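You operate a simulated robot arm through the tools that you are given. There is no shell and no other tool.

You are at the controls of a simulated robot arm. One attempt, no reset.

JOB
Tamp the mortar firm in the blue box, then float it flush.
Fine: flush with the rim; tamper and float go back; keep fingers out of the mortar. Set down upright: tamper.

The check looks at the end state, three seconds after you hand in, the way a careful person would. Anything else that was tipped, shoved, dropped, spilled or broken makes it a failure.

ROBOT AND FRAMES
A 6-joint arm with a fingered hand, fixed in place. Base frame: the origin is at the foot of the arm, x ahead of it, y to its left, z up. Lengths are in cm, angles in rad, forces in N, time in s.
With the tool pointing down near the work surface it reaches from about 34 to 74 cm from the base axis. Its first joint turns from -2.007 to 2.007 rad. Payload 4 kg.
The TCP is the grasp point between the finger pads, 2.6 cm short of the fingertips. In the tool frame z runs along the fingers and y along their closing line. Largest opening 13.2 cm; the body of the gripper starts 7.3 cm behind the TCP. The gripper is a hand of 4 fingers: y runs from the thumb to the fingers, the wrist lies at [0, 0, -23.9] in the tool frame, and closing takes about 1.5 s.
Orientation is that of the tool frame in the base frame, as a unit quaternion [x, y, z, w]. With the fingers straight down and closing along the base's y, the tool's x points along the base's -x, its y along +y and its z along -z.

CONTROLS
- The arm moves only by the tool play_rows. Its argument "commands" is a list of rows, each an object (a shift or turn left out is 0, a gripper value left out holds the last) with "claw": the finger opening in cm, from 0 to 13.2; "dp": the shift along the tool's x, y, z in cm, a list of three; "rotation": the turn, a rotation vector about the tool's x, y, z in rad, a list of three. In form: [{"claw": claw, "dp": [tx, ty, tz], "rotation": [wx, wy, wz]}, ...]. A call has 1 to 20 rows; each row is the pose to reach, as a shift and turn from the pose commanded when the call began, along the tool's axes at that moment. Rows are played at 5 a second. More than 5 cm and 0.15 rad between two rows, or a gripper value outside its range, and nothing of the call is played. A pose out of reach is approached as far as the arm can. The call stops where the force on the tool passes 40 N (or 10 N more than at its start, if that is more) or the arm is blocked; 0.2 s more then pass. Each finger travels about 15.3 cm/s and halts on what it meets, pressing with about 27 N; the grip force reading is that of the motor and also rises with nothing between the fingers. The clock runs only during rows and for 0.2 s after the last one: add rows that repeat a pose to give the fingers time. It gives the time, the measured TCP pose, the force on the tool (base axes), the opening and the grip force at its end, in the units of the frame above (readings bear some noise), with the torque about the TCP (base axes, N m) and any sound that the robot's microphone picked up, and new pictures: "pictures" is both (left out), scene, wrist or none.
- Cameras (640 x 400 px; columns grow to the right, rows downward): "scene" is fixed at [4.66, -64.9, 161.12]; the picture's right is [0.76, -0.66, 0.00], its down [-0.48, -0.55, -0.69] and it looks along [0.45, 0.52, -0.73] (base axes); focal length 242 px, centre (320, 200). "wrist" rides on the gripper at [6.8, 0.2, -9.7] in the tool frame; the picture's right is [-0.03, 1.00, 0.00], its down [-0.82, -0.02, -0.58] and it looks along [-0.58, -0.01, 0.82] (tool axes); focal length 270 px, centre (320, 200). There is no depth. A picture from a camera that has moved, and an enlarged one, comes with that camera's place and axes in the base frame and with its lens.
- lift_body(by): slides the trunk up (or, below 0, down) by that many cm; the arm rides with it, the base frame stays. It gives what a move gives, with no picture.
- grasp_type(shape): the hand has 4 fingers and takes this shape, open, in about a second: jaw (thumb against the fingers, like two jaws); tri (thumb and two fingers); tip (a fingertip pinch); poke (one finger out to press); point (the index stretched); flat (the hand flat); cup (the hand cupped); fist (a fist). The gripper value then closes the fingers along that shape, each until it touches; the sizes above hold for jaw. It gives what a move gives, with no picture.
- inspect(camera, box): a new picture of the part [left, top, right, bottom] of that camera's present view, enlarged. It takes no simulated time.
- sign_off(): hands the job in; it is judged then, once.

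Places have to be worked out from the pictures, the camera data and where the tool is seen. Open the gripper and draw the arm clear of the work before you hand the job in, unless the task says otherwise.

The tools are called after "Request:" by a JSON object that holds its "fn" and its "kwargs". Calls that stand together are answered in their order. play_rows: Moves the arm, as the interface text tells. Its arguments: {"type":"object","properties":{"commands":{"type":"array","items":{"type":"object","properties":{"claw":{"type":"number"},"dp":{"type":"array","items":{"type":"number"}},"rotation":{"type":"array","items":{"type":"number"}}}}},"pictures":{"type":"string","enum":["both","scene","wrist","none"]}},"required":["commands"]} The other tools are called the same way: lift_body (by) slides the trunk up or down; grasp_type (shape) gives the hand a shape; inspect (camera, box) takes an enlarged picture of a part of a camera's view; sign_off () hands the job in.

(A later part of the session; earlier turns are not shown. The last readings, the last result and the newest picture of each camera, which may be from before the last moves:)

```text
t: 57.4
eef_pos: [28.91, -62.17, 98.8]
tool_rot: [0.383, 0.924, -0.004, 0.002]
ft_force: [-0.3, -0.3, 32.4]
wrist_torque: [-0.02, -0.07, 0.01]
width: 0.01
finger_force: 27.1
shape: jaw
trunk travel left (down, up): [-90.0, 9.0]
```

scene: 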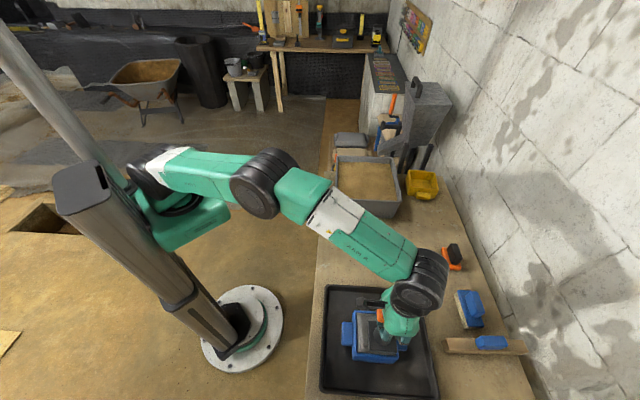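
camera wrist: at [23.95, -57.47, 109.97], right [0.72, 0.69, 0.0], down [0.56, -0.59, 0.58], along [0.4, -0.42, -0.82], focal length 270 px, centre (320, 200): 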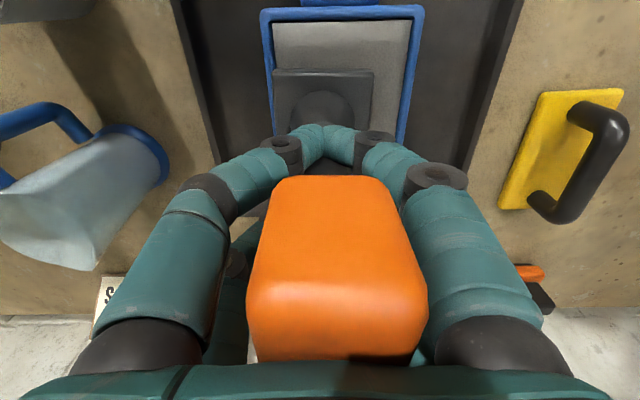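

32 N at z 98.8, so all four quadrants are done once. I'll start a second pass at the first quadrant to see whether it still yields.

Request:
{"fn": "play_rows", "kwargs": {"commands": [{"dp": [0, 0, -0.6]}, {"dp": [0, 0, -1.4]}, {"dp": [0, 0, -2.0]}, {"dp": [1.25, 0, -2.0]}, {"dp": [2.5, 0, -2.0]}, {"dp": [2.5, 0, -1.4]}, {"dp": [2.5, 0, -0.9]}, {"dp": [2.5, 0, -0.6]}, {"dp": [2.5, 0, -0.4]}, {"dp": [2.5, 0, -0.4]}], "pictures": "wrist"}}

Request:
{"fn": "inspect", "kwargs": {"camera": "wrist", "box": [240, 10, 400, 130]}}

Request:
{"fn": "inspect", "kwargs": {"camera": "scene", "box": [345, 300, 415, 370]}}

```text
t: 59.6
eef_pos: [27.14, -60.66, 98.84]
tool_rot: [0.382, 0.924, -0.003, 0.001]
ft_force: [0.3, 1.1, 16.8]
wrist_torque: [-0.02, -0.02, -0.01]
width: 0.01
finger_force: 26.8
shape: jaw
trunk travel left (down, up): [-90.0, 9.0]
camera wrist: at [22.33, -55.52, 108.49], right [0.72, 0.69, 0.0], down [0.56, -0.59, 0.58], along [0.4, -0.42, -0.81], focal length 270 px, centre (320, 200)
```

wrist: 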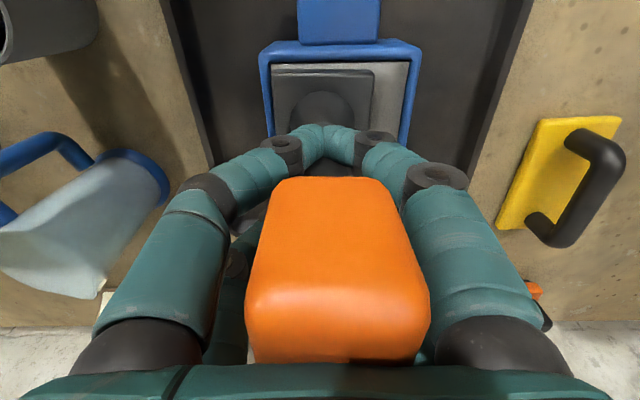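

```text
3.33 times, centred on (320, 70) of wrist
camera zoom: at [22.33, -55.52, 108.49], right [0.72, 0.69, 0.0], down [0.56, -0.59, 0.58], along [0.4, -0.42, -0.81], focal length 901 px, centre (320, 633)
```

zoom: 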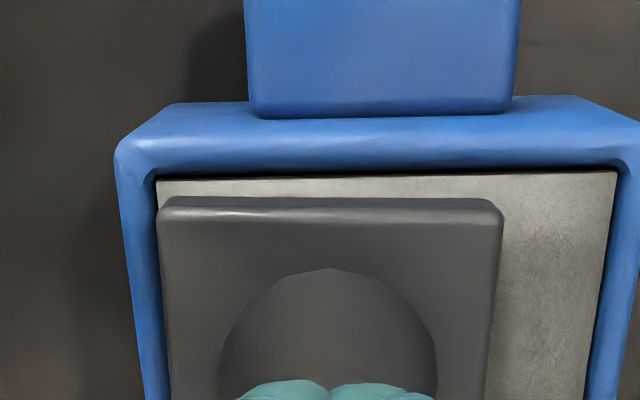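

```text
5.71 times, centred on (380, 335) of scene
camera zoom: at [4.66, -64.9, 161.12], right [0.76, -0.66, 0.0], down [-0.48, -0.55, -0.69], along [0.45, 0.52, -0.73], focal length 1386 px, centre (-23, -571)
```

zoom: 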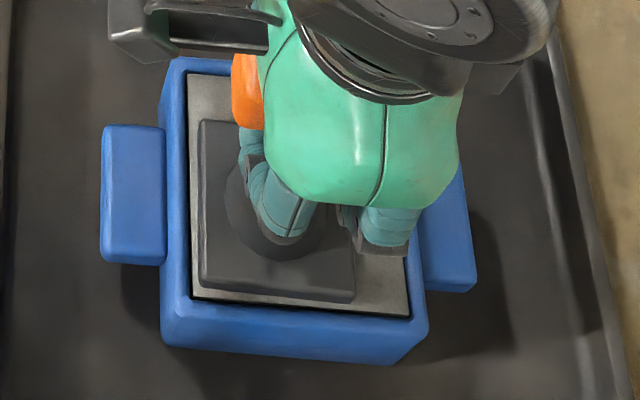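

It's already at 17 N at z 98.84, so the surface here is firmer and slightly lower than before. I'll press it up to about 35 N again.

Request:
{"fn": "play_rows", "kwargs": {"commands": [{"dp": [0, 0, 0.15]}, {"dp": [0, 0, 0.3]}, {"dp": [0, 0, 0.4]}, {"dp": [0, 0, 0.45]}, {"dp": [0, 0, 0.45]}], "pictures": "none"}}

```text
t: 60.8
eef_pos: [27.12, -60.47, 98.64]
tool_rot: [0.382, 0.924, -0.004, 0.003]
ft_force: [-0.7, 1.3, 36.7]
wrist_torque: [-0.04, -0.09, -0.01]
width: 0.01
finger_force: 27.3
shape: jaw
trunk travel left (down, up): [-90.0, 9.0]
```

36.7 N at z 98.64, about 0.3 cm lower than the first pass, so it's still compacting a little. On to the second quadrant for its second press.

Request:
{"fn": "play_rows", "kwargs": {"commands": [{"dp": [0, 0, -0.8]}, {"dp": [0, 0, -1.9]}, {"dp": [0, 1.25, -1.9]}, {"dp": [0, 2.5, -1.9]}, {"dp": [0, 2.5, -1.2]}, {"dp": [0, 2.5, -0.8]}, {"dp": [0, 2.5, -0.55]}, {"dp": [0, 2.5, -0.35]}, {"dp": [0, 2.5, -0.2]}, {"dp": [0, 2.5, -0.1]}, {"dp": [0, 2.5, -0.1]}], "pictures": "wrist"}}

Request:
{"fn": "inspect", "kwargs": {"camera": "wrist", "box": [240, 10, 400, 130]}}

```text
t: 63.2
eef_pos: [28.87, -58.66, 98.73]
tool_rot: [0.383, 0.924, -0.004, 0.001]
ft_force: [1.0, 1.0, 37.7]
wrist_torque: [0.0, -0.08, 0.01]
width: 0.02
finger_force: 27.1
shape: jaw
trunk travel left (down, up): [-90.0, 9.0]
camera wrist: at [24.0, -53.56, 108.2], right [0.72, 0.69, -0.01], down [0.56, -0.59, 0.58], along [0.4, -0.43, -0.81], focal length 270 px, centre (320, 200)
```

wrist: 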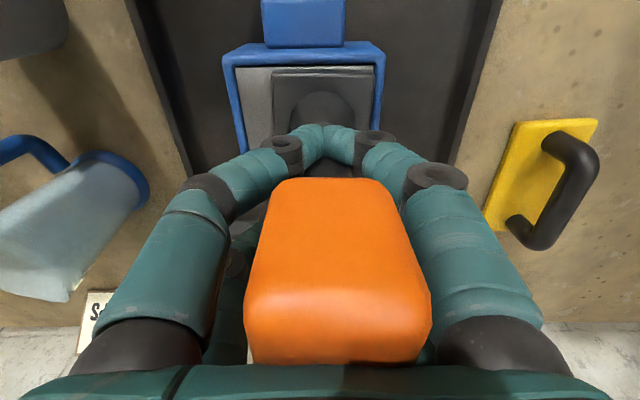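

```text
3.33 times, centred on (320, 70) of wrist
camera zoom: at [24.0, -53.56, 108.2], right [0.72, 0.69, -0.01], down [0.56, -0.59, 0.58], along [0.4, -0.43, -0.81], focal length 901 px, centre (320, 633)
```

zoom: 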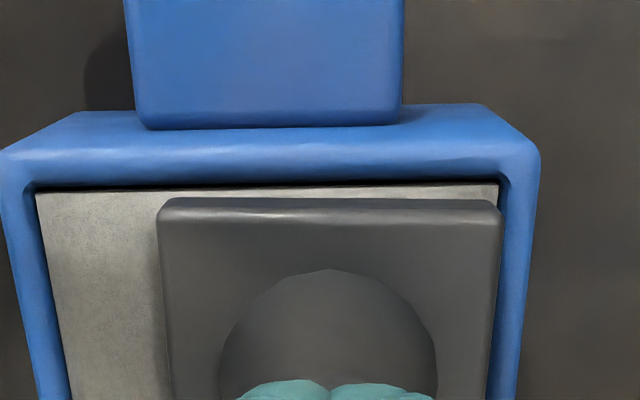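

37.7 N at z 98.7 here. Next the third quadrant, shifted 0.15 cm inward, for its second press.

Request:
{"fn": "play_rows", "kwargs": {"commands": [{"dp": [0, 0, -0.8]}, {"dp": [0, 0, -1.9]}, {"dp": [-1.25, -0.15, -1.9]}, {"dp": [-2.5, -0.15, -1.9]}, {"dp": [-2.5, -0.15, -1.2]}, {"dp": [-2.5, -0.15, -0.8]}, {"dp": [-2.5, -0.15, -0.55]}, {"dp": [-2.5, -0.15, -0.35]}, {"dp": [-2.5, -0.15, -0.2]}, {"dp": [-2.5, -0.15, -0.1]}, {"dp": [-2.5, -0.15, -0.1]}], "pictures": "none"}}

Request:
{"fn": "inspect", "kwargs": {"camera": "wrist", "box": [240, 10, 400, 130]}}

```text
t: 65.6
eef_pos: [30.31, -60.61, 98.82]
tool_rot: [0.383, 0.924, -0.004, 0.002]
ft_force: [-0.1, 1.0, 31.0]
wrist_torque: [-0.02, -0.06, 0.04]
width: 0.0
finger_force: 26.5
shape: jaw
trunk travel left (down, up): [-90.0, 9.0]
```

```text
3.33 times, centred on (320, 70) of wrist
camera zoom: at [25.55, -55.56, 108.25], right [0.72, 0.69, 0.0], down [0.56, -0.59, 0.58], along [0.4, -0.42, -0.81], focal length 901 px, centre (320, 633)
```

zoom: 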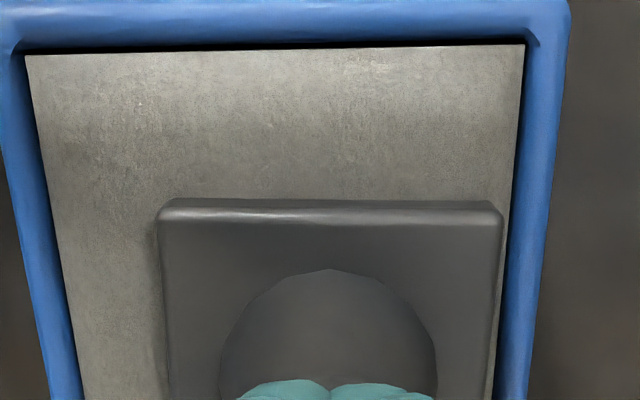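

Third quadrant: 31 N at z 98.8, about the same depth, so it's firm. Now the fourth quadrant's second press.

Request:
{"fn": "play_rows", "kwargs": {"commands": [{"dp": [0, 0, -0.8]}, {"dp": [0, 0, -1.9]}, {"dp": [0, -1.2, -1.9]}, {"dp": [0, -2.35, -1.9]}, {"dp": [0, -2.35, -1.2]}, {"dp": [0, -2.35, -0.8]}, {"dp": [0, -2.35, -0.5]}, {"dp": [0, -2.35, -0.3]}, {"dp": [0, -2.35, -0.1]}, {"dp": [0, -2.35, 0.0]}, {"dp": [0, -2.35, 0.0]}], "pictures": "none"}}

Request:
{"fn": "inspect", "kwargs": {"camera": "wrist", "box": [240, 10, 400, 130]}}

```text
t: 68.0
eef_pos: [28.89, -62.41, 98.8]
tool_rot: [0.383, 0.924, -0.004, 0.002]
ft_force: [-0.2, 1.0, 31.2]
wrist_torque: [0.0, -0.05, -0.04]
width: 0.01
finger_force: 27.4
shape: jaw
trunk travel left (down, up): [-90.0, 9.0]
```

```text
3.33 times, centred on (320, 70) of wrist
camera zoom: at [24.03, -57.29, 108.28], right [0.72, 0.69, 0.0], down [0.56, -0.59, 0.58], along [0.4, -0.42, -0.81], focal length 901 px, centre (320, 633)
```

zoom: 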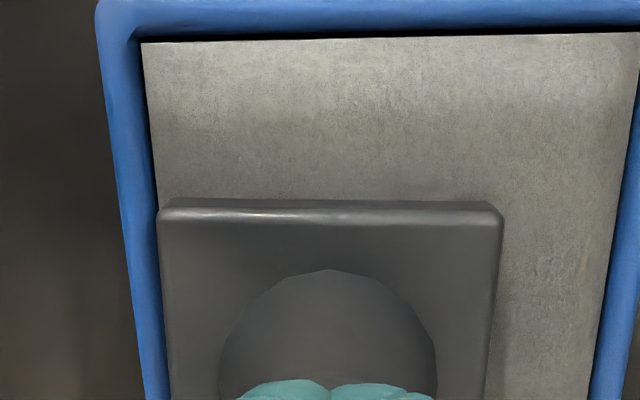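

All four quadrants now hold at z about 98.8 under 31-37 N, roughly 0.6 cm lower than at the start, with no further give. I'll lift the tamper clear and carry it back over its spot so I can look at the mortar.

Request:
{"fn": "play_rows", "kwargs": {"commands": [{"dp": [0, 0, -1.0]}, {"dp": [0, 0, -3.0]}, {"dp": [0, 0, -5.5]}, {"dp": [0.2, 0.6, -7.0]}, {"dp": [0.9, 2.6, -7.0]}, {"dp": [1.7, 5.1, -7.0]}, {"dp": [2.5, 7.6, -7.0]}, {"dp": [3.35, 10.1, -7.0]}, {"dp": [4.2, 12.6, -7.0]}, {"dp": [5.0, 15.1, -7.0]}, {"dp": [5.9, 17.6, -7.0]}, {"dp": [6.7, 20.1, -7.0]}, {"dp": [7.4, 22.2, -7.0]}, {"dp": [7.85, 23.5, -7.0]}, {"dp": [8.03, 24.02, -7.0]}, {"dp": [8.03, 24.02, -7.0]}, {"dp": [8.03, 24.02, -7.0]}], "pictures": "both"}}

Request:
{"fn": "inspect", "kwargs": {"camera": "scene", "box": [330, 300, 420, 370]}}

Request:
{"fn": "inspect", "kwargs": {"camera": "wrist", "box": [0, 60, 200, 260]}}

Request:
{"fn": "inspect", "kwargs": {"camera": "scene", "box": [310, 220, 450, 308]}}

```text
t: 71.6
eef_pos: [40.35, -39.71, 105.18]
tool_rot: [0.383, 0.924, 0.0, -0.001]
ft_force: [-0.6, 0.6, -6.7]
wrist_torque: [0.01, 0.02, 0.0]
width: 0.02
finger_force: 27.0
shape: jaw
trunk travel left (down, up): [-90.0, 9.0]
camera wrist: at [35.45, -34.74, 114.73], right [0.72, 0.69, 0.0], down [0.56, -0.59, 0.58], along [0.4, -0.42, -0.82], focal length 270 px, centre (320, 200)
```

scene: 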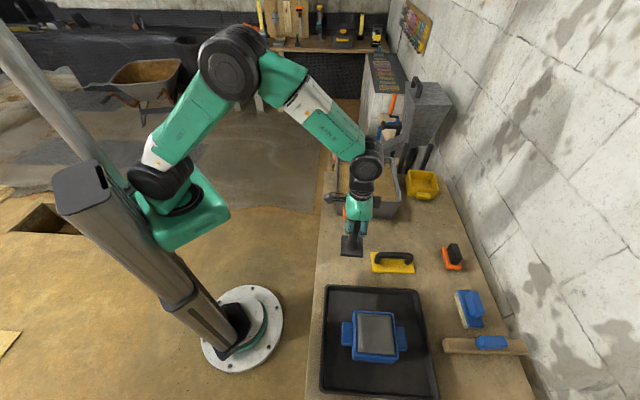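
wrist: 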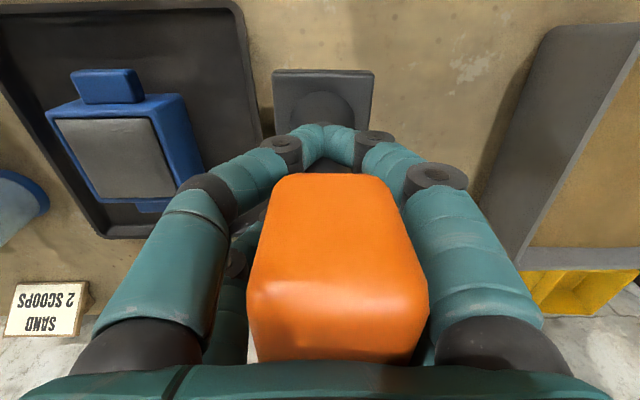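

```text
5.71 times, centred on (375, 335) of scene
camera zoom: at [4.66, -64.9, 161.12], right [0.76, -0.66, 0.0], down [-0.48, -0.55, -0.69], along [0.45, 0.52, -0.73], focal length 1386 px, centre (6, -571)
```

zoom: 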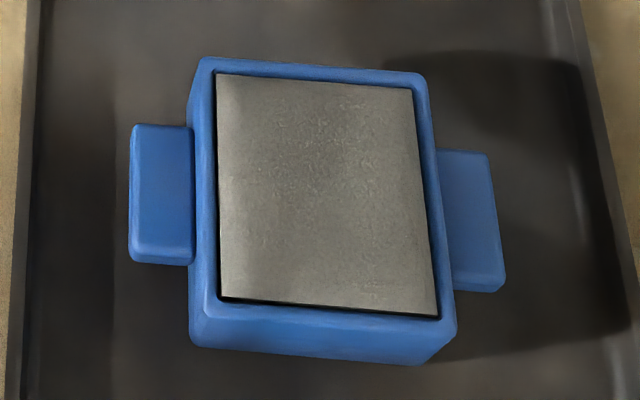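

```text
2.00 times, centred on (100, 160) of wrist
camera zoom: at [35.45, -34.74, 114.73], right [0.72, 0.69, 0.0], down [0.56, -0.59, 0.58], along [0.4, -0.42, -0.82], focal length 541 px, centre (760, 280)
```

zoom: 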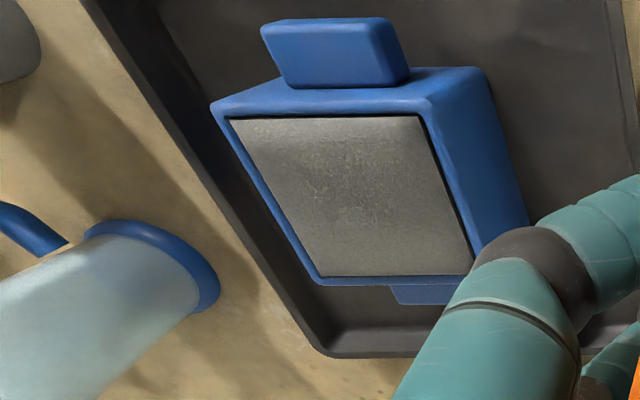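

```text
4.55 times, centred on (380, 264) of scene
camera zoom: at [4.66, -64.9, 161.12], right [0.76, -0.66, 0.0], down [-0.48, -0.55, -0.69], along [0.45, 0.52, -0.73], focal length 1102 px, centre (47, -91)
```

zoom: 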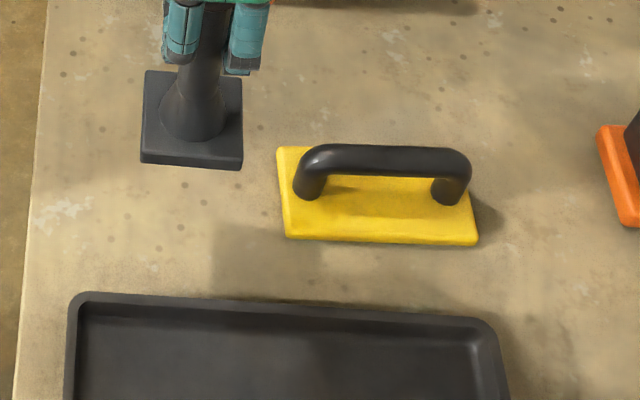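

The box is undisturbed and the surface looks evenly tamped. Now I'll lower the tamper toward its original spot and stop about 1 cm above the bench to compare with the first picture.

Request:
{"fn": "play_rows", "kwargs": {"commands": [{"dp": [0, 0, 2.5]}, {"dp": [0, 0, 5.0]}, {"dp": [0, 0, 7.5]}, {"dp": [0, 0, 9.5]}, {"dp": [0, 0, 11.0]}, {"dp": [0, 0, 12.2]}, {"dp": [0, 0, 12.8]}, {"dp": [0, 0, 12.8]}], "pictures": "none"}}

Request:
{"fn": "inspect", "kwargs": {"camera": "scene", "box": [310, 220, 450, 308]}}

Request:
{"fn": "inspect", "kwargs": {"camera": "wrist", "box": [200, 20, 440, 170]}}

```text
t: 73.4
eef_pos: [40.1, -39.62, 92.24]
tool_rot: [0.382, 0.924, -0.001, -0.001]
ft_force: [0.4, 0.7, -6.7]
wrist_torque: [0.02, 0.01, -0.04]
width: 0.01
finger_force: 27.3
shape: jaw
trunk travel left (down, up): [-90.0, 9.0]
```

```text
4.55 times, centred on (380, 264) of scene
camera zoom: at [4.66, -64.9, 161.12], right [0.76, -0.66, 0.0], down [-0.48, -0.55, -0.69], along [0.45, 0.52, -0.73], focal length 1102 px, centre (47, -91)
```

zoom: 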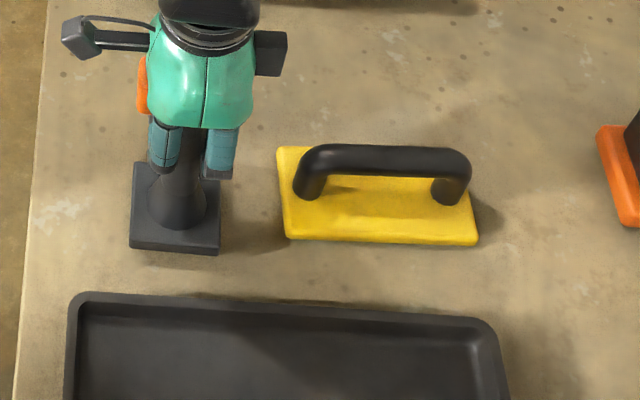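

```text
2.67 times, centred on (320, 95) of wrist
camera zoom: at [35.39, -34.67, 102.01], right [0.72, 0.69, 0.0], down [0.56, -0.59, 0.58], along [0.4, -0.42, -0.82], focal length 721 px, centre (320, 480)
```

zoom: 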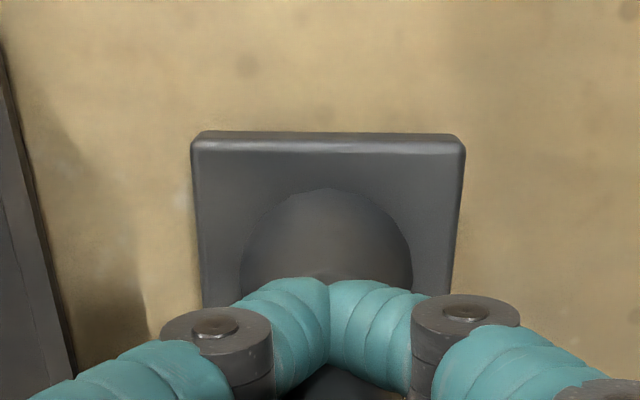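

The plate lines up with its original place to within about 0.2 cm. I'll shift that bit and lower until it stands on the bench.

Request:
{"fn": "play_rows", "kwargs": {"commands": [{"dp": [0, -0.2, 0.2]}, {"dp": [0, -0.2, 0.4]}, {"dp": [0, -0.2, 0.6]}, {"dp": [0, -0.2, 0.8]}, {"dp": [0, -0.2, 0.95]}, {"dp": [0, -0.2, 0.95]}], "pictures": "none"}}

```text
t: 74.8
eef_pos: [40.05, -39.83, 91.51]
tool_rot: [0.382, 0.924, -0.001, -0.001]
ft_force: [-0.3, -0.2, -6.6]
wrist_torque: [-0.03, 0.02, -0.03]
width: 0.0
finger_force: 26.9
shape: jaw
trunk travel left (down, up): [-90.0, 9.0]
```

Still hanging free at z 91.5. I'll lower it a little more.

Request:
{"fn": "play_rows", "kwargs": {"commands": [{"dp": [0, 0, 0.1]}, {"dp": [0, 0, 0.2]}, {"dp": [0, 0, 0.3]}, {"dp": [0, 0, 0.3]}], "pictures": "none"}}

```text
t: 75.8
eef_pos: [39.89, -39.91, 91.27]
tool_rot: [0.383, 0.924, 0.0, 0.0]
ft_force: [-0.2, -0.1, -4.9]
wrist_torque: [0.08, 0.01, -0.01]
width: 0.0
finger_force: 27.0
shape: jaw
trunk travel left (down, up): [-90.0, 9.0]
```

Request:
{"fn": "play_rows", "kwargs": {"commands": [{"dp": [0, 0, 0.1]}, {"dp": [0, 0, 0.2]}, {"dp": [0, 0, 0.2]}], "pictures": "wrist"}}

Request:
{"fn": "inspect", "kwargs": {"camera": "scene", "box": [310, 220, 450, 308]}}

```text
t: 76.6
eef_pos: [40.01, -39.91, 91.21]
tool_rot: [0.383, 0.924, -0.001, 0.001]
ft_force: [-0.6, -4.1, 8.3]
wrist_torque: [0.31, 0.07, 0.02]
width: 0.03
finger_force: 26.9
shape: jaw
trunk travel left (down, up): [-90.0, 9.0]
camera wrist: at [35.16, -34.91, 100.75], right [0.72, 0.69, 0.0], down [0.56, -0.59, 0.58], along [0.4, -0.42, -0.81], focal length 270 px, centre (320, 200)
```

wrist: 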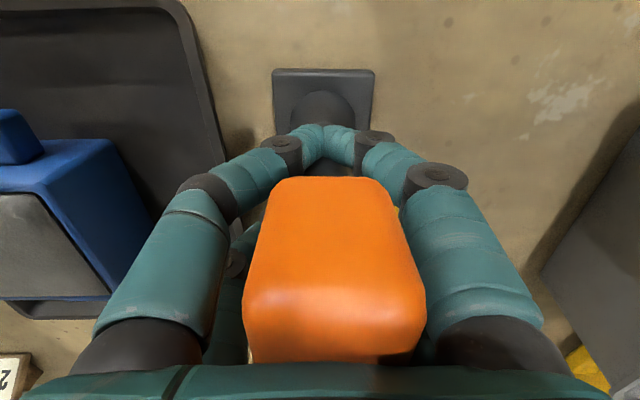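

```text
4.55 times, centred on (380, 264) of scene
camera zoom: at [4.66, -64.9, 161.12], right [0.76, -0.66, 0.0], down [-0.48, -0.55, -0.69], along [0.45, 0.52, -0.73], focal length 1102 px, centre (47, -91)
```

zoom: 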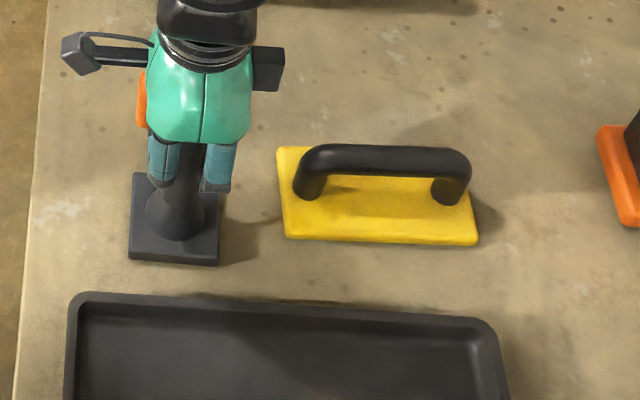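

The tamper is standing on its spot and the picture matches the original. I'll ease the load and open the fingers.

Request:
{"fn": "play_rows", "kwargs": {"commands": [{"dp": [0, 0, -0.15], "claw": 0}, {"dp": [0, 0, -0.15], "claw": 2}, {"dp": [0, 0, -0.15], "claw": 4.5}, {"dp": [0, 0, -0.15], "claw": 7}, {"dp": [0, 0, -0.15], "claw": 10}, {"dp": [0, 0, -0.15], "claw": 13.2}, {"dp": [0, 0, -0.15], "claw": 13.2}, {"dp": [0, 0, -0.15], "claw": 13.2}, {"dp": [0, 0, -0.15], "claw": 13.2}], "pictures": "wrist"}}

Request:
{"fn": "inspect", "kwargs": {"camera": "scene", "box": [310, 220, 450, 308]}}

```text
t: 78.6
eef_pos: [40.05, -39.95, 91.22]
tool_rot: [0.383, 0.924, -0.001, 0.0]
ft_force: [-0.4, -2.9, 3.1]
wrist_torque: [0.2, 0.05, 0.01]
width: 13.16
finger_force: 0.1
shape: jaw
trunk travel left (down, up): [-90.0, 9.0]
camera wrist: at [35.17, -34.89, 100.79], right [0.72, 0.69, 0.0], down [0.56, -0.59, 0.58], along [0.4, -0.42, -0.82], focal length 270 px, centre (320, 200)
```

wrist: 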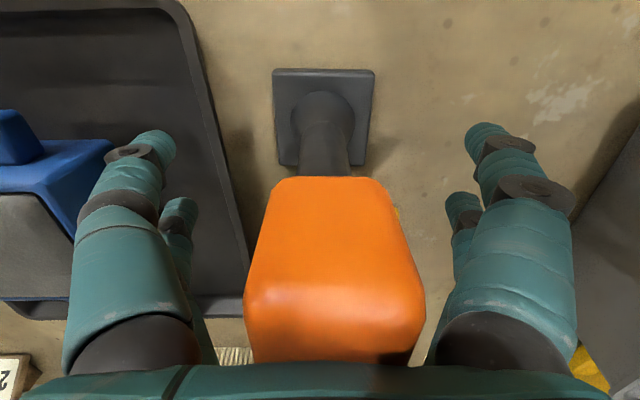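

```text
4.55 times, centred on (380, 264) of scene
camera zoom: at [4.66, -64.9, 161.12], right [0.76, -0.66, 0.0], down [-0.48, -0.55, -0.69], along [0.45, 0.52, -0.73], focal length 1102 px, centre (47, -91)
```

zoom: 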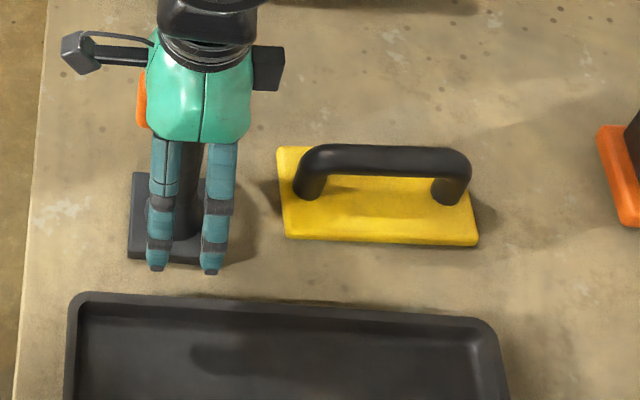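

The tamper stands on its own. I'll lift the open hand straight up clear of the bar, then move over the box for a close look at the mortar level before taking the float.

Request:
{"fn": "play_rows", "kwargs": {"commands": [{"dp": [0, 0, -2.5], "claw": 13.2}, {"dp": [0, 0, -5.0]}, {"dp": [0, 0, -8.5]}, {"dp": [0, 0, -12.5]}, {"dp": [0, 0, -16.0]}, {"dp": [0, 0, -17.0]}, {"dp": [-1.0, -3.5, -17.0]}, {"dp": [-2.2, -7.5, -17.0]}, {"dp": [-3.5, -11.5, -17.0]}, {"dp": [-4.7, -15.5, -17.0]}, {"dp": [-6.0, -19.5, -16.0]}, {"dp": [-7.0, -22.0, -13.0]}, {"dp": [-7.0, -22.3, -9.5]}, {"dp": [-7.0, -22.3, -6.5]}, {"dp": [-7.0, -22.3, -5.0]}, {"dp": [-7.0, -22.3, -5.0]}], "pictures": "both"}}

Request:
{"fn": "inspect", "kwargs": {"camera": "wrist", "box": [180, 60, 460, 340]}}

Request:
{"fn": "inspect", "kwargs": {"camera": "scene", "box": [310, 220, 450, 308]}}

```text
t: 82.0
eef_pos: [29.17, -60.75, 96.26]
tool_rot: [0.382, 0.924, -0.001, -0.001]
ft_force: [0.0, -0.1, 0.1]
wrist_torque: [0.0, 0.01, -0.02]
width: 13.19
finger_force: 0.1
shape: jaw
trunk travel left (down, up): [-90.0, 9.0]
camera wrist: at [24.35, -55.81, 105.83], right [0.72, 0.69, 0.0], down [0.56, -0.59, 0.58], along [0.4, -0.42, -0.82], focal length 270 px, centre (320, 200)
```

scene: 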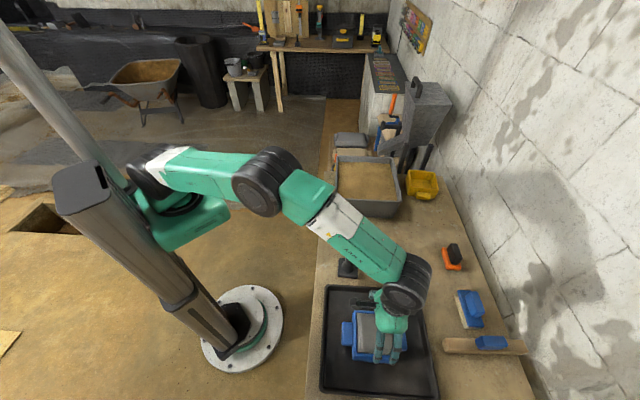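
wrist: 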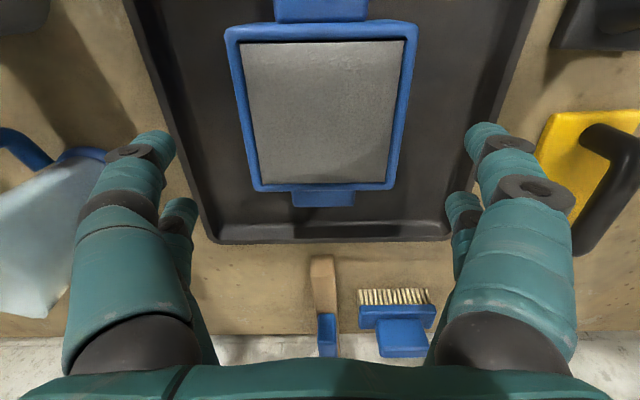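

```text
1.43 times, centred on (320, 200) of wrist
camera zoom: at [24.35, -55.81, 105.83], right [0.72, 0.69, 0.0], down [0.56, -0.59, 0.58], along [0.4, -0.42, -0.82], focal length 386 px, centre (320, 200)
```

zoom: 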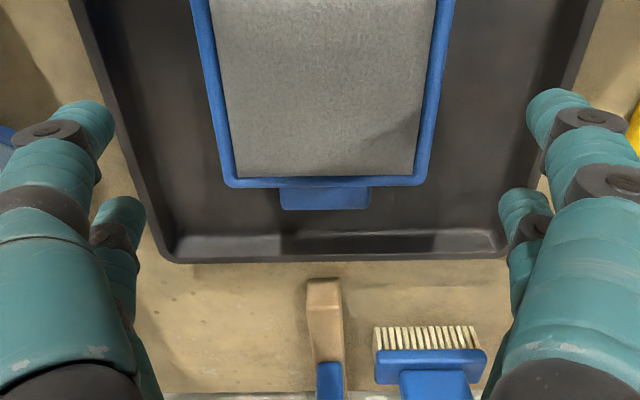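

```text
4.55 times, centred on (380, 264) of scene
camera zoom: at [4.66, -64.9, 161.12], right [0.76, -0.66, 0.0], down [-0.48, -0.55, -0.69], along [0.45, 0.52, -0.73], focal length 1102 px, centre (47, -91)
```

zoom: 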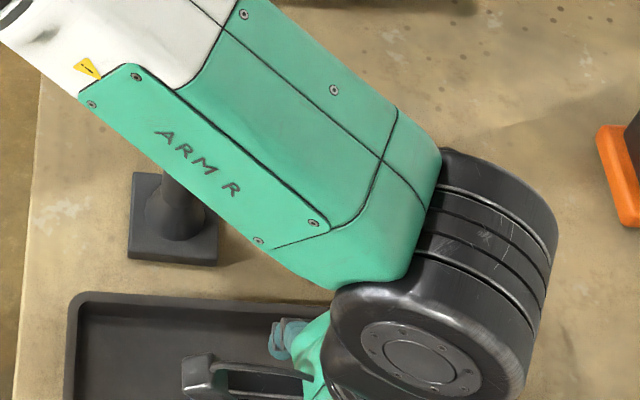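

The box is fully in view at the top of the wrist picture. I'll enlarge it to judge the mortar against the rim.

Request:
{"fn": "inspect", "kwargs": {"camera": "wrist", "box": [215, 10, 425, 140]}}

Request:
{"fn": "inspect", "kwargs": {"camera": "wrist", "box": [215, 90, 425, 215]}}

Request:
{"fn": "inspect", "kwargs": {"camera": "wrist", "box": [370, 20, 430, 60]}}

Request:
{"fn": "inspect", "kwargs": {"camera": "wrist", "box": [220, 160, 280, 200]}}

```text
3.05 times, centred on (320, 75) of wrist
camera zoom: at [24.35, -55.81, 105.83], right [0.72, 0.69, 0.0], down [0.56, -0.59, 0.58], along [0.4, -0.42, -0.82], focal length 824 px, centre (320, 581)
```

zoom: 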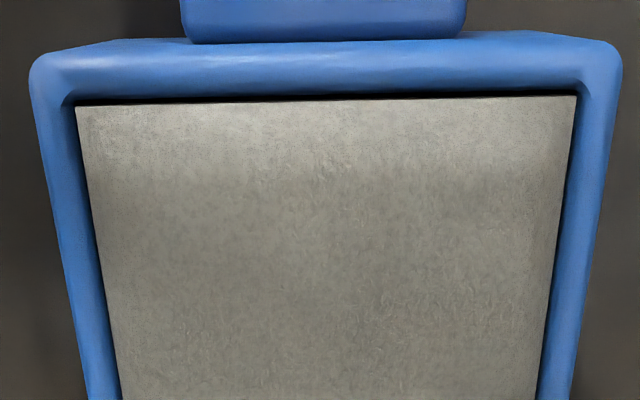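

```text
3.05 times, centred on (320, 152) of wrist
camera zoom: at [24.35, -55.81, 105.83], right [0.72, 0.69, 0.0], down [0.56, -0.59, 0.58], along [0.4, -0.42, -0.82], focal length 824 px, centre (320, 345)
```

zoom: 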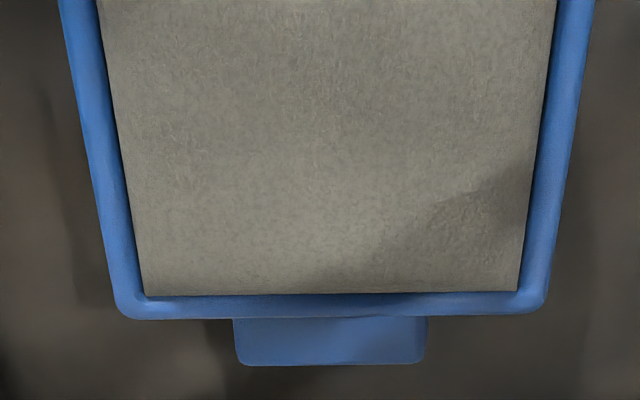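

```text
10.00 times, centred on (400, 40) of wrist
camera zoom: at [24.35, -55.81, 105.83], right [0.72, 0.69, 0.0], down [0.56, -0.59, 0.58], along [0.4, -0.42, -0.82], focal length 2703 px, centre (-480, 1800)
```

zoom: 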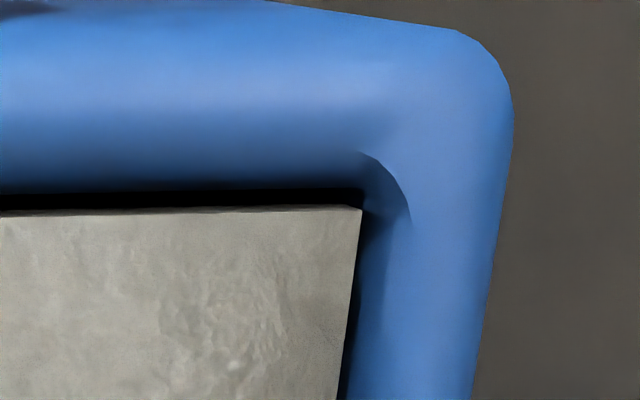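

```text
10.00 times, centred on (250, 180) of wrist
camera zoom: at [24.35, -55.81, 105.83], right [0.72, 0.69, 0.0], down [0.56, -0.59, 0.58], along [0.4, -0.42, -0.82], focal length 2703 px, centre (1020, 400)
```

zoom: 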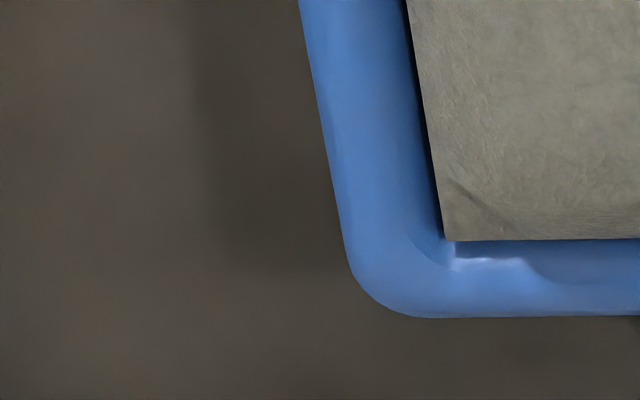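

The mortar stands level and very slightly proud of the rim all round, which is right for floating. Now I'll move the open hand to above the float handle, estimated at (53.5, -48.4, 84.5), passing high past the tamper.

Request:
{"fn": "play_rows", "kwargs": {"commands": [{"dp": [0, 0, -3]}, {"dp": [0, 0, -6.5]}, {"dp": [-0.6, 1.8, -9]}, {"dp": [-1.8, 5.5, -9]}, {"dp": [-3.0, 9.2, -9]}, {"dp": [-4.2, 12.9, -9]}, {"dp": [-5.4, 16.6, -9]}, {"dp": [-6.6, 20.3, -9]}, {"dp": [-7.8, 24.0, -9]}, {"dp": [-8.47, 25.94, -8]}, {"dp": [-8.47, 25.94, -5]}, {"dp": [-8.47, 25.94, -3]}, {"dp": [-8.47, 25.94, -3]}], "pictures": "both"}}

Request:
{"fn": "inspect", "kwargs": {"camera": "scene", "box": [310, 200, 450, 308]}}

Request:
{"fn": "inspect", "kwargs": {"camera": "wrist", "box": [220, 20, 430, 240]}}

```text
t: 84.8
eef_pos: [53.62, -48.11, 99.0]
tool_rot: [0.382, 0.924, 0.0, 0.0]
ft_force: [0.9, -0.5, 0.2]
wrist_torque: [-0.02, -0.01, -0.02]
width: 13.18
finger_force: 0.1
shape: jaw
trunk travel left (down, up): [-90.0, 9.0]
camera wrist: at [48.79, -43.12, 108.62], right [0.72, 0.69, 0.0], down [0.56, -0.59, 0.58], along [0.4, -0.42, -0.82], focal length 270 px, centre (320, 200)
```

scene: 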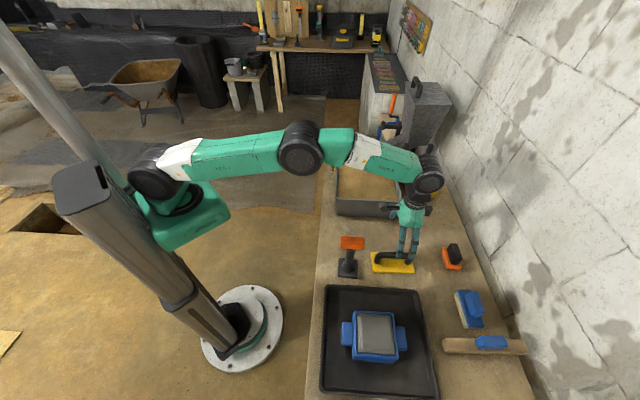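
wrist: 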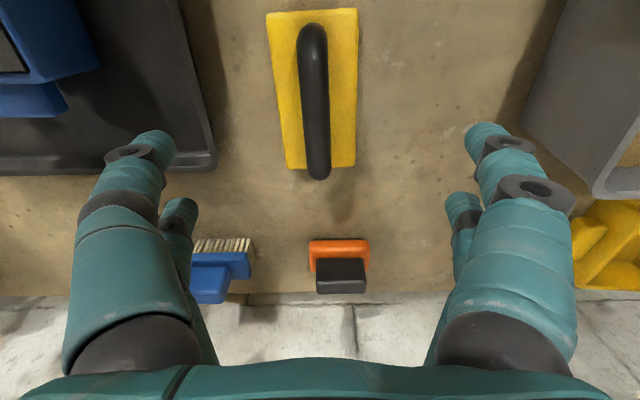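

```text
3.70 times, centred on (380, 254) of scene
camera zoom: at [4.66, -64.9, 161.12], right [0.76, -0.66, 0.0], down [-0.48, -0.55, -0.69], along [0.45, 0.52, -0.73], focal length 898 px, centre (98, 0)
```

zoom: 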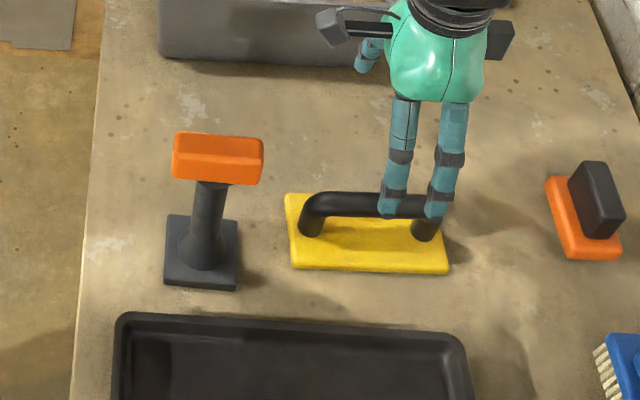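

```text
1.82 times, centred on (325, 130) of wrist
camera zoom: at [48.79, -43.12, 108.62], right [0.72, 0.69, 0.0], down [0.56, -0.59, 0.58], along [0.4, -0.42, -0.82], focal length 491 px, centre (311, 327)
```

zoom: 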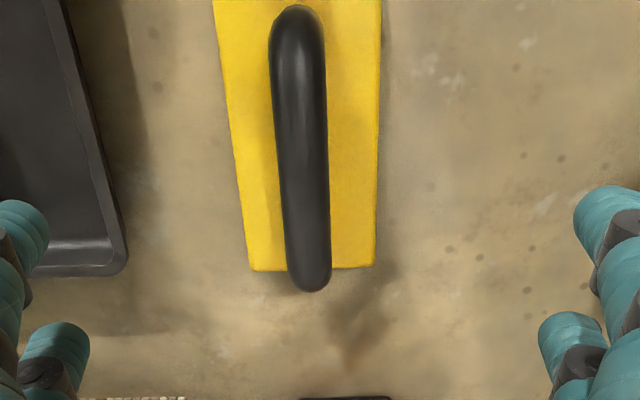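

From this view the handle's centre is about (53.95, -48.9), 12 cm long and aligned with the tool, on a 15.5 × 8 cm plate. I'll centre on it and descend most of the way.

Request:
{"fn": "play_rows", "kwargs": {"commands": [{"dp": [-0.4, -0.2, 1.0]}, {"dp": [-0.8, -0.4, 3.0]}, {"dp": [-0.8, -0.4, 6.0]}, {"dp": [-0.8, -0.4, 9.0]}, {"dp": [-0.8, -0.4, 11.0]}, {"dp": [-0.8, -0.4, 12.0]}, {"dp": [-0.8, -0.4, 12.5]}, {"dp": [-0.8, -0.4, 12.5]}], "pictures": "both"}}

Request:
{"fn": "inspect", "kwargs": {"camera": "scene", "box": [340, 190, 460, 290]}}

```text
t: 86.6
eef_pos: [53.78, -48.83, 86.57]
tool_rot: [0.383, 0.924, -0.001, 0.0]
ft_force: [0.3, -0.4, 0.8]
wrist_torque: [-0.01, 0.01, -0.01]
width: 13.18
finger_force: 0.1
shape: jaw
trunk travel left (down, up): [-90.0, 9.0]
camera wrist: at [48.98, -43.87, 96.12], right [0.72, 0.69, 0.0], down [0.56, -0.59, 0.58], along [0.4, -0.42, -0.82], focal length 270 px, centre (320, 200)
```

scene: 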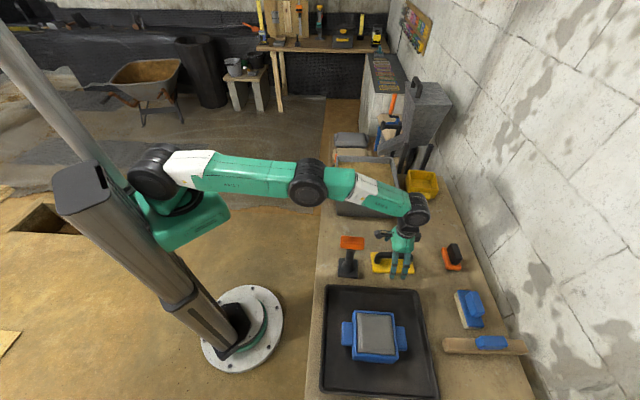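
wrist: 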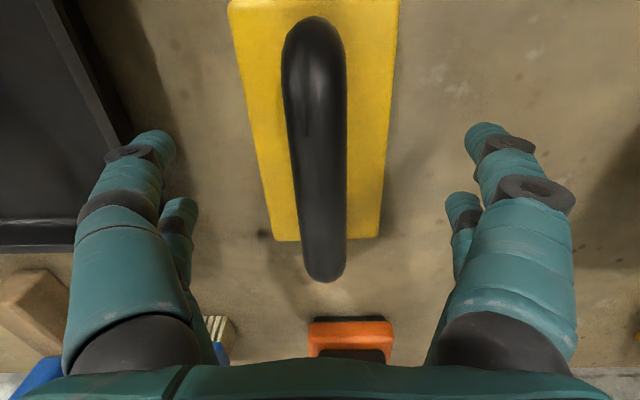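

```text
4.00 times, centred on (400, 240) of scene
camera zoom: at [4.66, -64.9, 161.12], right [0.76, -0.66, 0.0], down [-0.48, -0.55, -0.69], along [0.45, 0.52, -0.73], focal length 970 px, centre (0, 40)
```

zoom: 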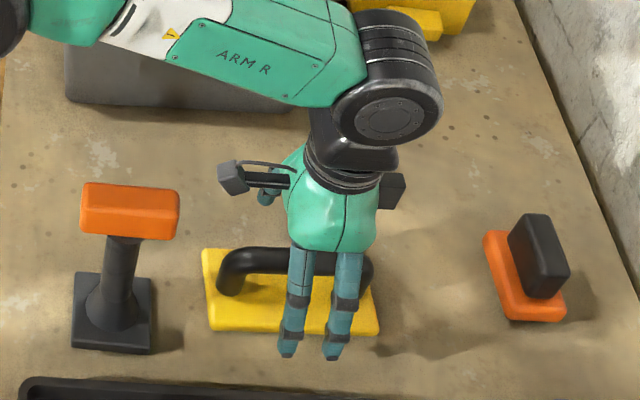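

The handle is centred between the fingers, with its centre at about z 84.7. I'll lower the last 1.9 cm and close on it.

Request:
{"fn": "play_rows", "kwargs": {"commands": [{"dp": [0, 0, 0.7]}, {"dp": [0, 0, 1.4]}, {"dp": [0, 0, 1.9]}, {"dp": [0, 0, 1.9]}, {"dp": [0, 0, 1.9], "claw": 9}, {"dp": [0, 0, 1.9], "claw": 6}, {"dp": [0, 0, 1.9], "claw": 4}, {"dp": [0, 0, 1.9], "claw": 2}, {"dp": [0, 0, 1.9], "claw": 0}, {"dp": [0, 0, 1.9], "claw": 0}, {"dp": [0, 0, 1.9], "claw": 0}, {"dp": [0, 0, 1.9], "claw": 0}, {"dp": [0, 0, 1.9], "claw": 0}], "pictures": "both"}}

Request:
{"fn": "inspect", "kwargs": {"camera": "scene", "box": [340, 190, 460, 290]}}

```text
t: 89.4
eef_pos: [53.95, -49.01, 84.72]
tool_rot: [0.383, 0.924, -0.001, 0.0]
ft_force: [-0.8, 0.6, -1.0]
wrist_torque: [-0.02, -0.02, 0.01]
width: 0.0
finger_force: 27.0
shape: jaw
trunk travel left (down, up): [-90.0, 9.0]
camera wrist: at [49.06, -44.01, 94.27], right [0.72, 0.69, 0.0], down [0.56, -0.59, 0.58], along [0.4, -0.42, -0.82], focal length 270 px, centre (320, 200)
```

scene: 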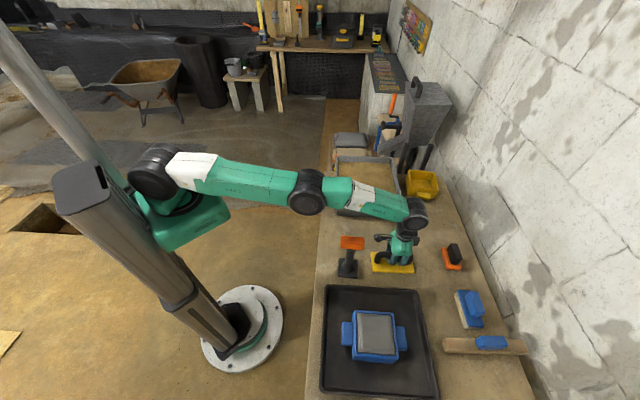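
wrist: 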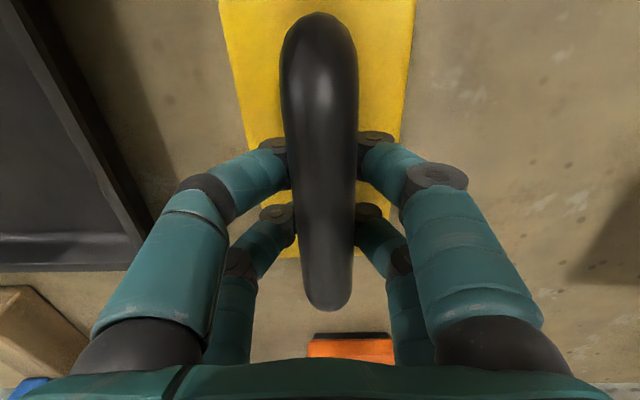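

```text
4.00 times, centred on (400, 240) of scene
camera zoom: at [4.66, -64.9, 161.12], right [0.76, -0.66, 0.0], down [-0.48, -0.55, -0.69], along [0.45, 0.52, -0.73], focal length 970 px, centre (0, 40)
```

zoom: 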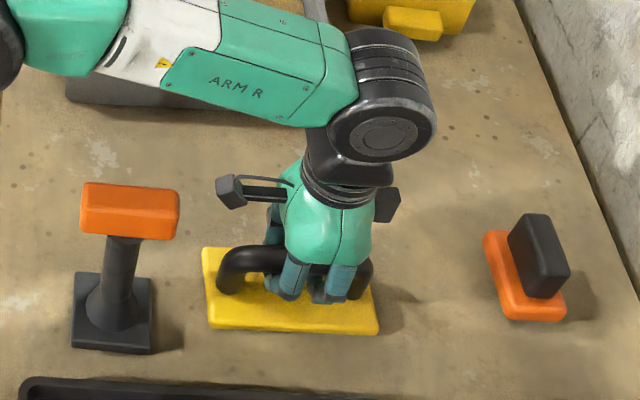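

The fingers closed fully, so they've passed under the handle and it sits higher than I judged, at about z 86.5. I'll open, raise 1.9 cm, and close so the pads pinch the handle itself.

Request:
{"fn": "play_rows", "kwargs": {"commands": [{"claw": 3}, {"claw": 6}, {"claw": 9}, {"claw": 9}, {"claw": 9, "dp": [0, 0, -0.6]}, {"claw": 9, "dp": [0, 0, -1.2]}, {"claw": 9, "dp": [0, 0, -1.8]}, {"claw": 9, "dp": [0, 0, -1.8]}, {"claw": 6, "dp": [0, 0, -1.8]}, {"claw": 4, "dp": [0, 0, -1.8]}, {"claw": 2, "dp": [0, 0, -1.8]}, {"claw": 0, "dp": [0, 0, -1.8]}, {"claw": 0, "dp": [0, 0, -1.8]}, {"claw": 0, "dp": [0, 0, -1.8]}, {"claw": 0, "dp": [0, 0, -1.8]}, {"claw": 0, "dp": [0, 0, -1.8]}], "pictures": "both"}}

Request:
{"fn": "inspect", "kwargs": {"camera": "scene", "box": [340, 190, 460, 290]}}

```text
t: 92.8
eef_pos: [53.87, -49.19, 86.58]
tool_rot: [0.382, 0.924, -0.001, 0.0]
ft_force: [0.9, 0.1, -2.3]
wrist_torque: [0.0, -0.01, -0.01]
width: 0.27
finger_force: 26.9
shape: jaw
trunk travel left (down, up): [-90.0, 9.0]
camera wrist: at [49.08, -44.16, 96.1], right [0.72, 0.69, 0.0], down [0.56, -0.59, 0.58], along [0.4, -0.42, -0.82], focal length 270 px, centre (320, 200)
```

scene: 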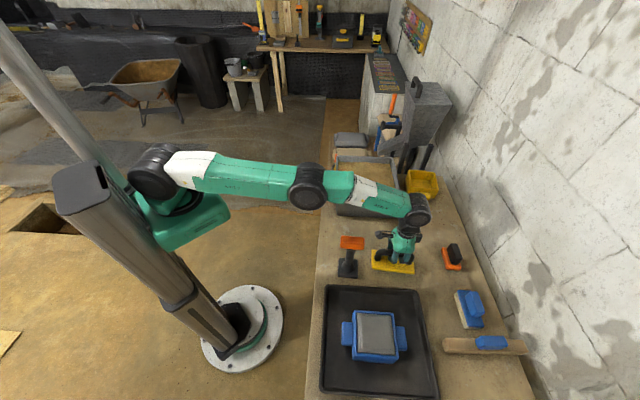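
wrist: 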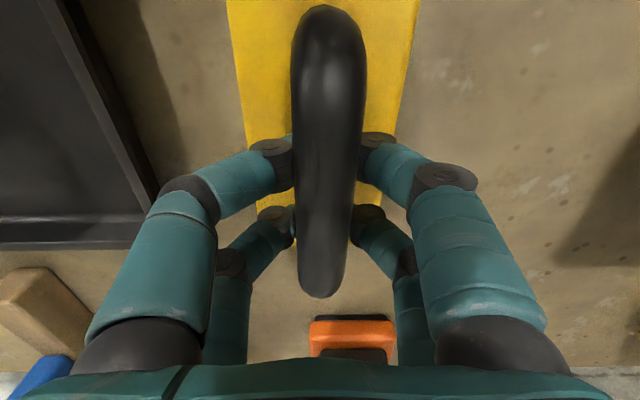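

```text
4.00 times, centred on (400, 240) of scene
camera zoom: at [4.66, -64.9, 161.12], right [0.76, -0.66, 0.0], down [-0.48, -0.55, -0.69], along [0.45, 0.52, -0.73], focal length 970 px, centre (0, 40)
```

zoom: 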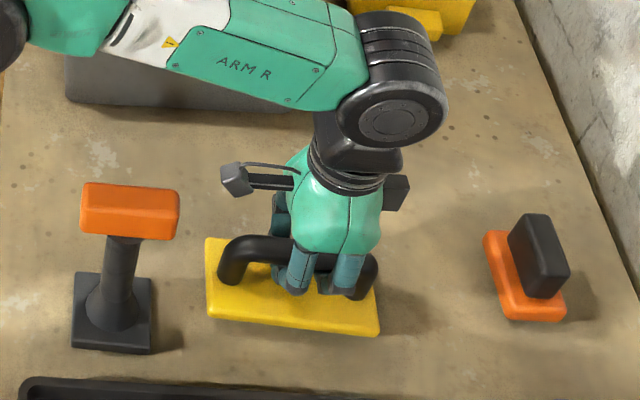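

The width reads 0.27 cm, so the fingertips are still wedging under the round handle and have nudged the float slightly. The pads must meet lower than the TCP, so I'll ease down a touch, open gently, and check where the float rests.

Request:
{"fn": "play_rows", "kwargs": {"commands": [{"dp": [0, 0, 0.25], "claw": 0}, {"dp": [0, 0, 0.5], "claw": 0}, {"dp": [0, 0, 0.5], "claw": 1.5}, {"dp": [0, 0, 0.5], "claw": 3}, {"dp": [0, 0, 0.5], "claw": 5}, {"dp": [0, 0, 0.5], "claw": 7.5}, {"dp": [0, 0, 0.5], "claw": 10}, {"dp": [0, 0, 0.5], "claw": 10}, {"dp": [0, 0, 0.5], "claw": 10}], "pictures": "both"}}

Request:
{"fn": "inspect", "kwargs": {"camera": "scene", "box": [340, 190, 460, 290]}}

```text
t: 94.8
eef_pos: [53.93, -48.99, 86.01]
tool_rot: [0.384, 0.923, -0.002, 0.0]
ft_force: [-0.5, 0.8, 0.5]
wrist_torque: [0.0, 0.0, -0.01]
width: 9.95
finger_force: 0.0
shape: jaw
trunk travel left (down, up): [-90.0, 9.0]
camera wrist: at [49.12, -44.07, 95.66], right [0.72, 0.69, 0.0], down [0.56, -0.59, 0.58], along [0.4, -0.42, -0.82], focal length 270 px, centre (320, 200)
```

scene: 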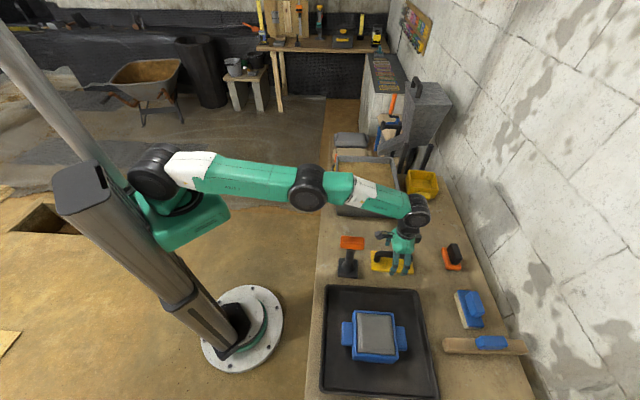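
wrist: 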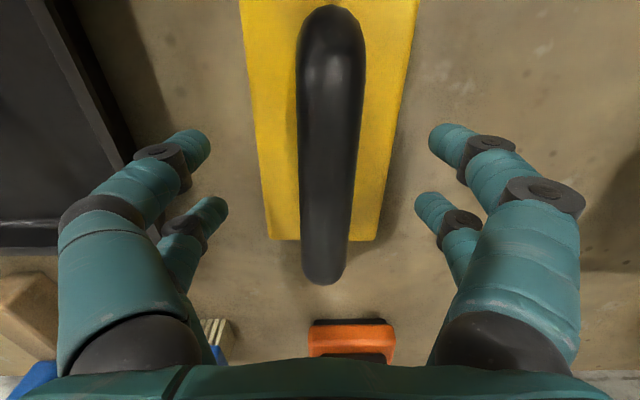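

```text
4.00 times, centred on (400, 240) of scene
camera zoom: at [4.66, -64.9, 161.12], right [0.76, -0.66, 0.0], down [-0.48, -0.55, -0.69], along [0.45, 0.52, -0.73], focal length 970 px, centre (0, 40)
```

zoom: 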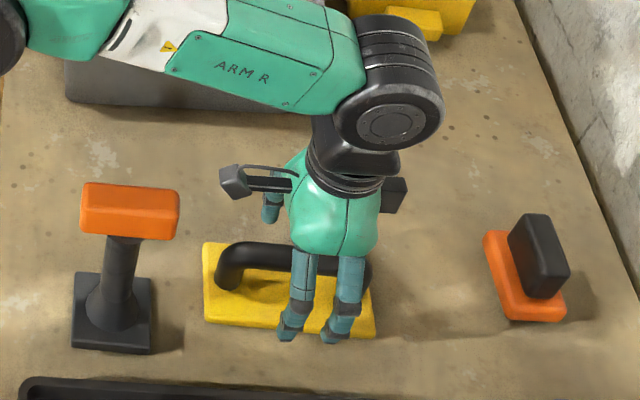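

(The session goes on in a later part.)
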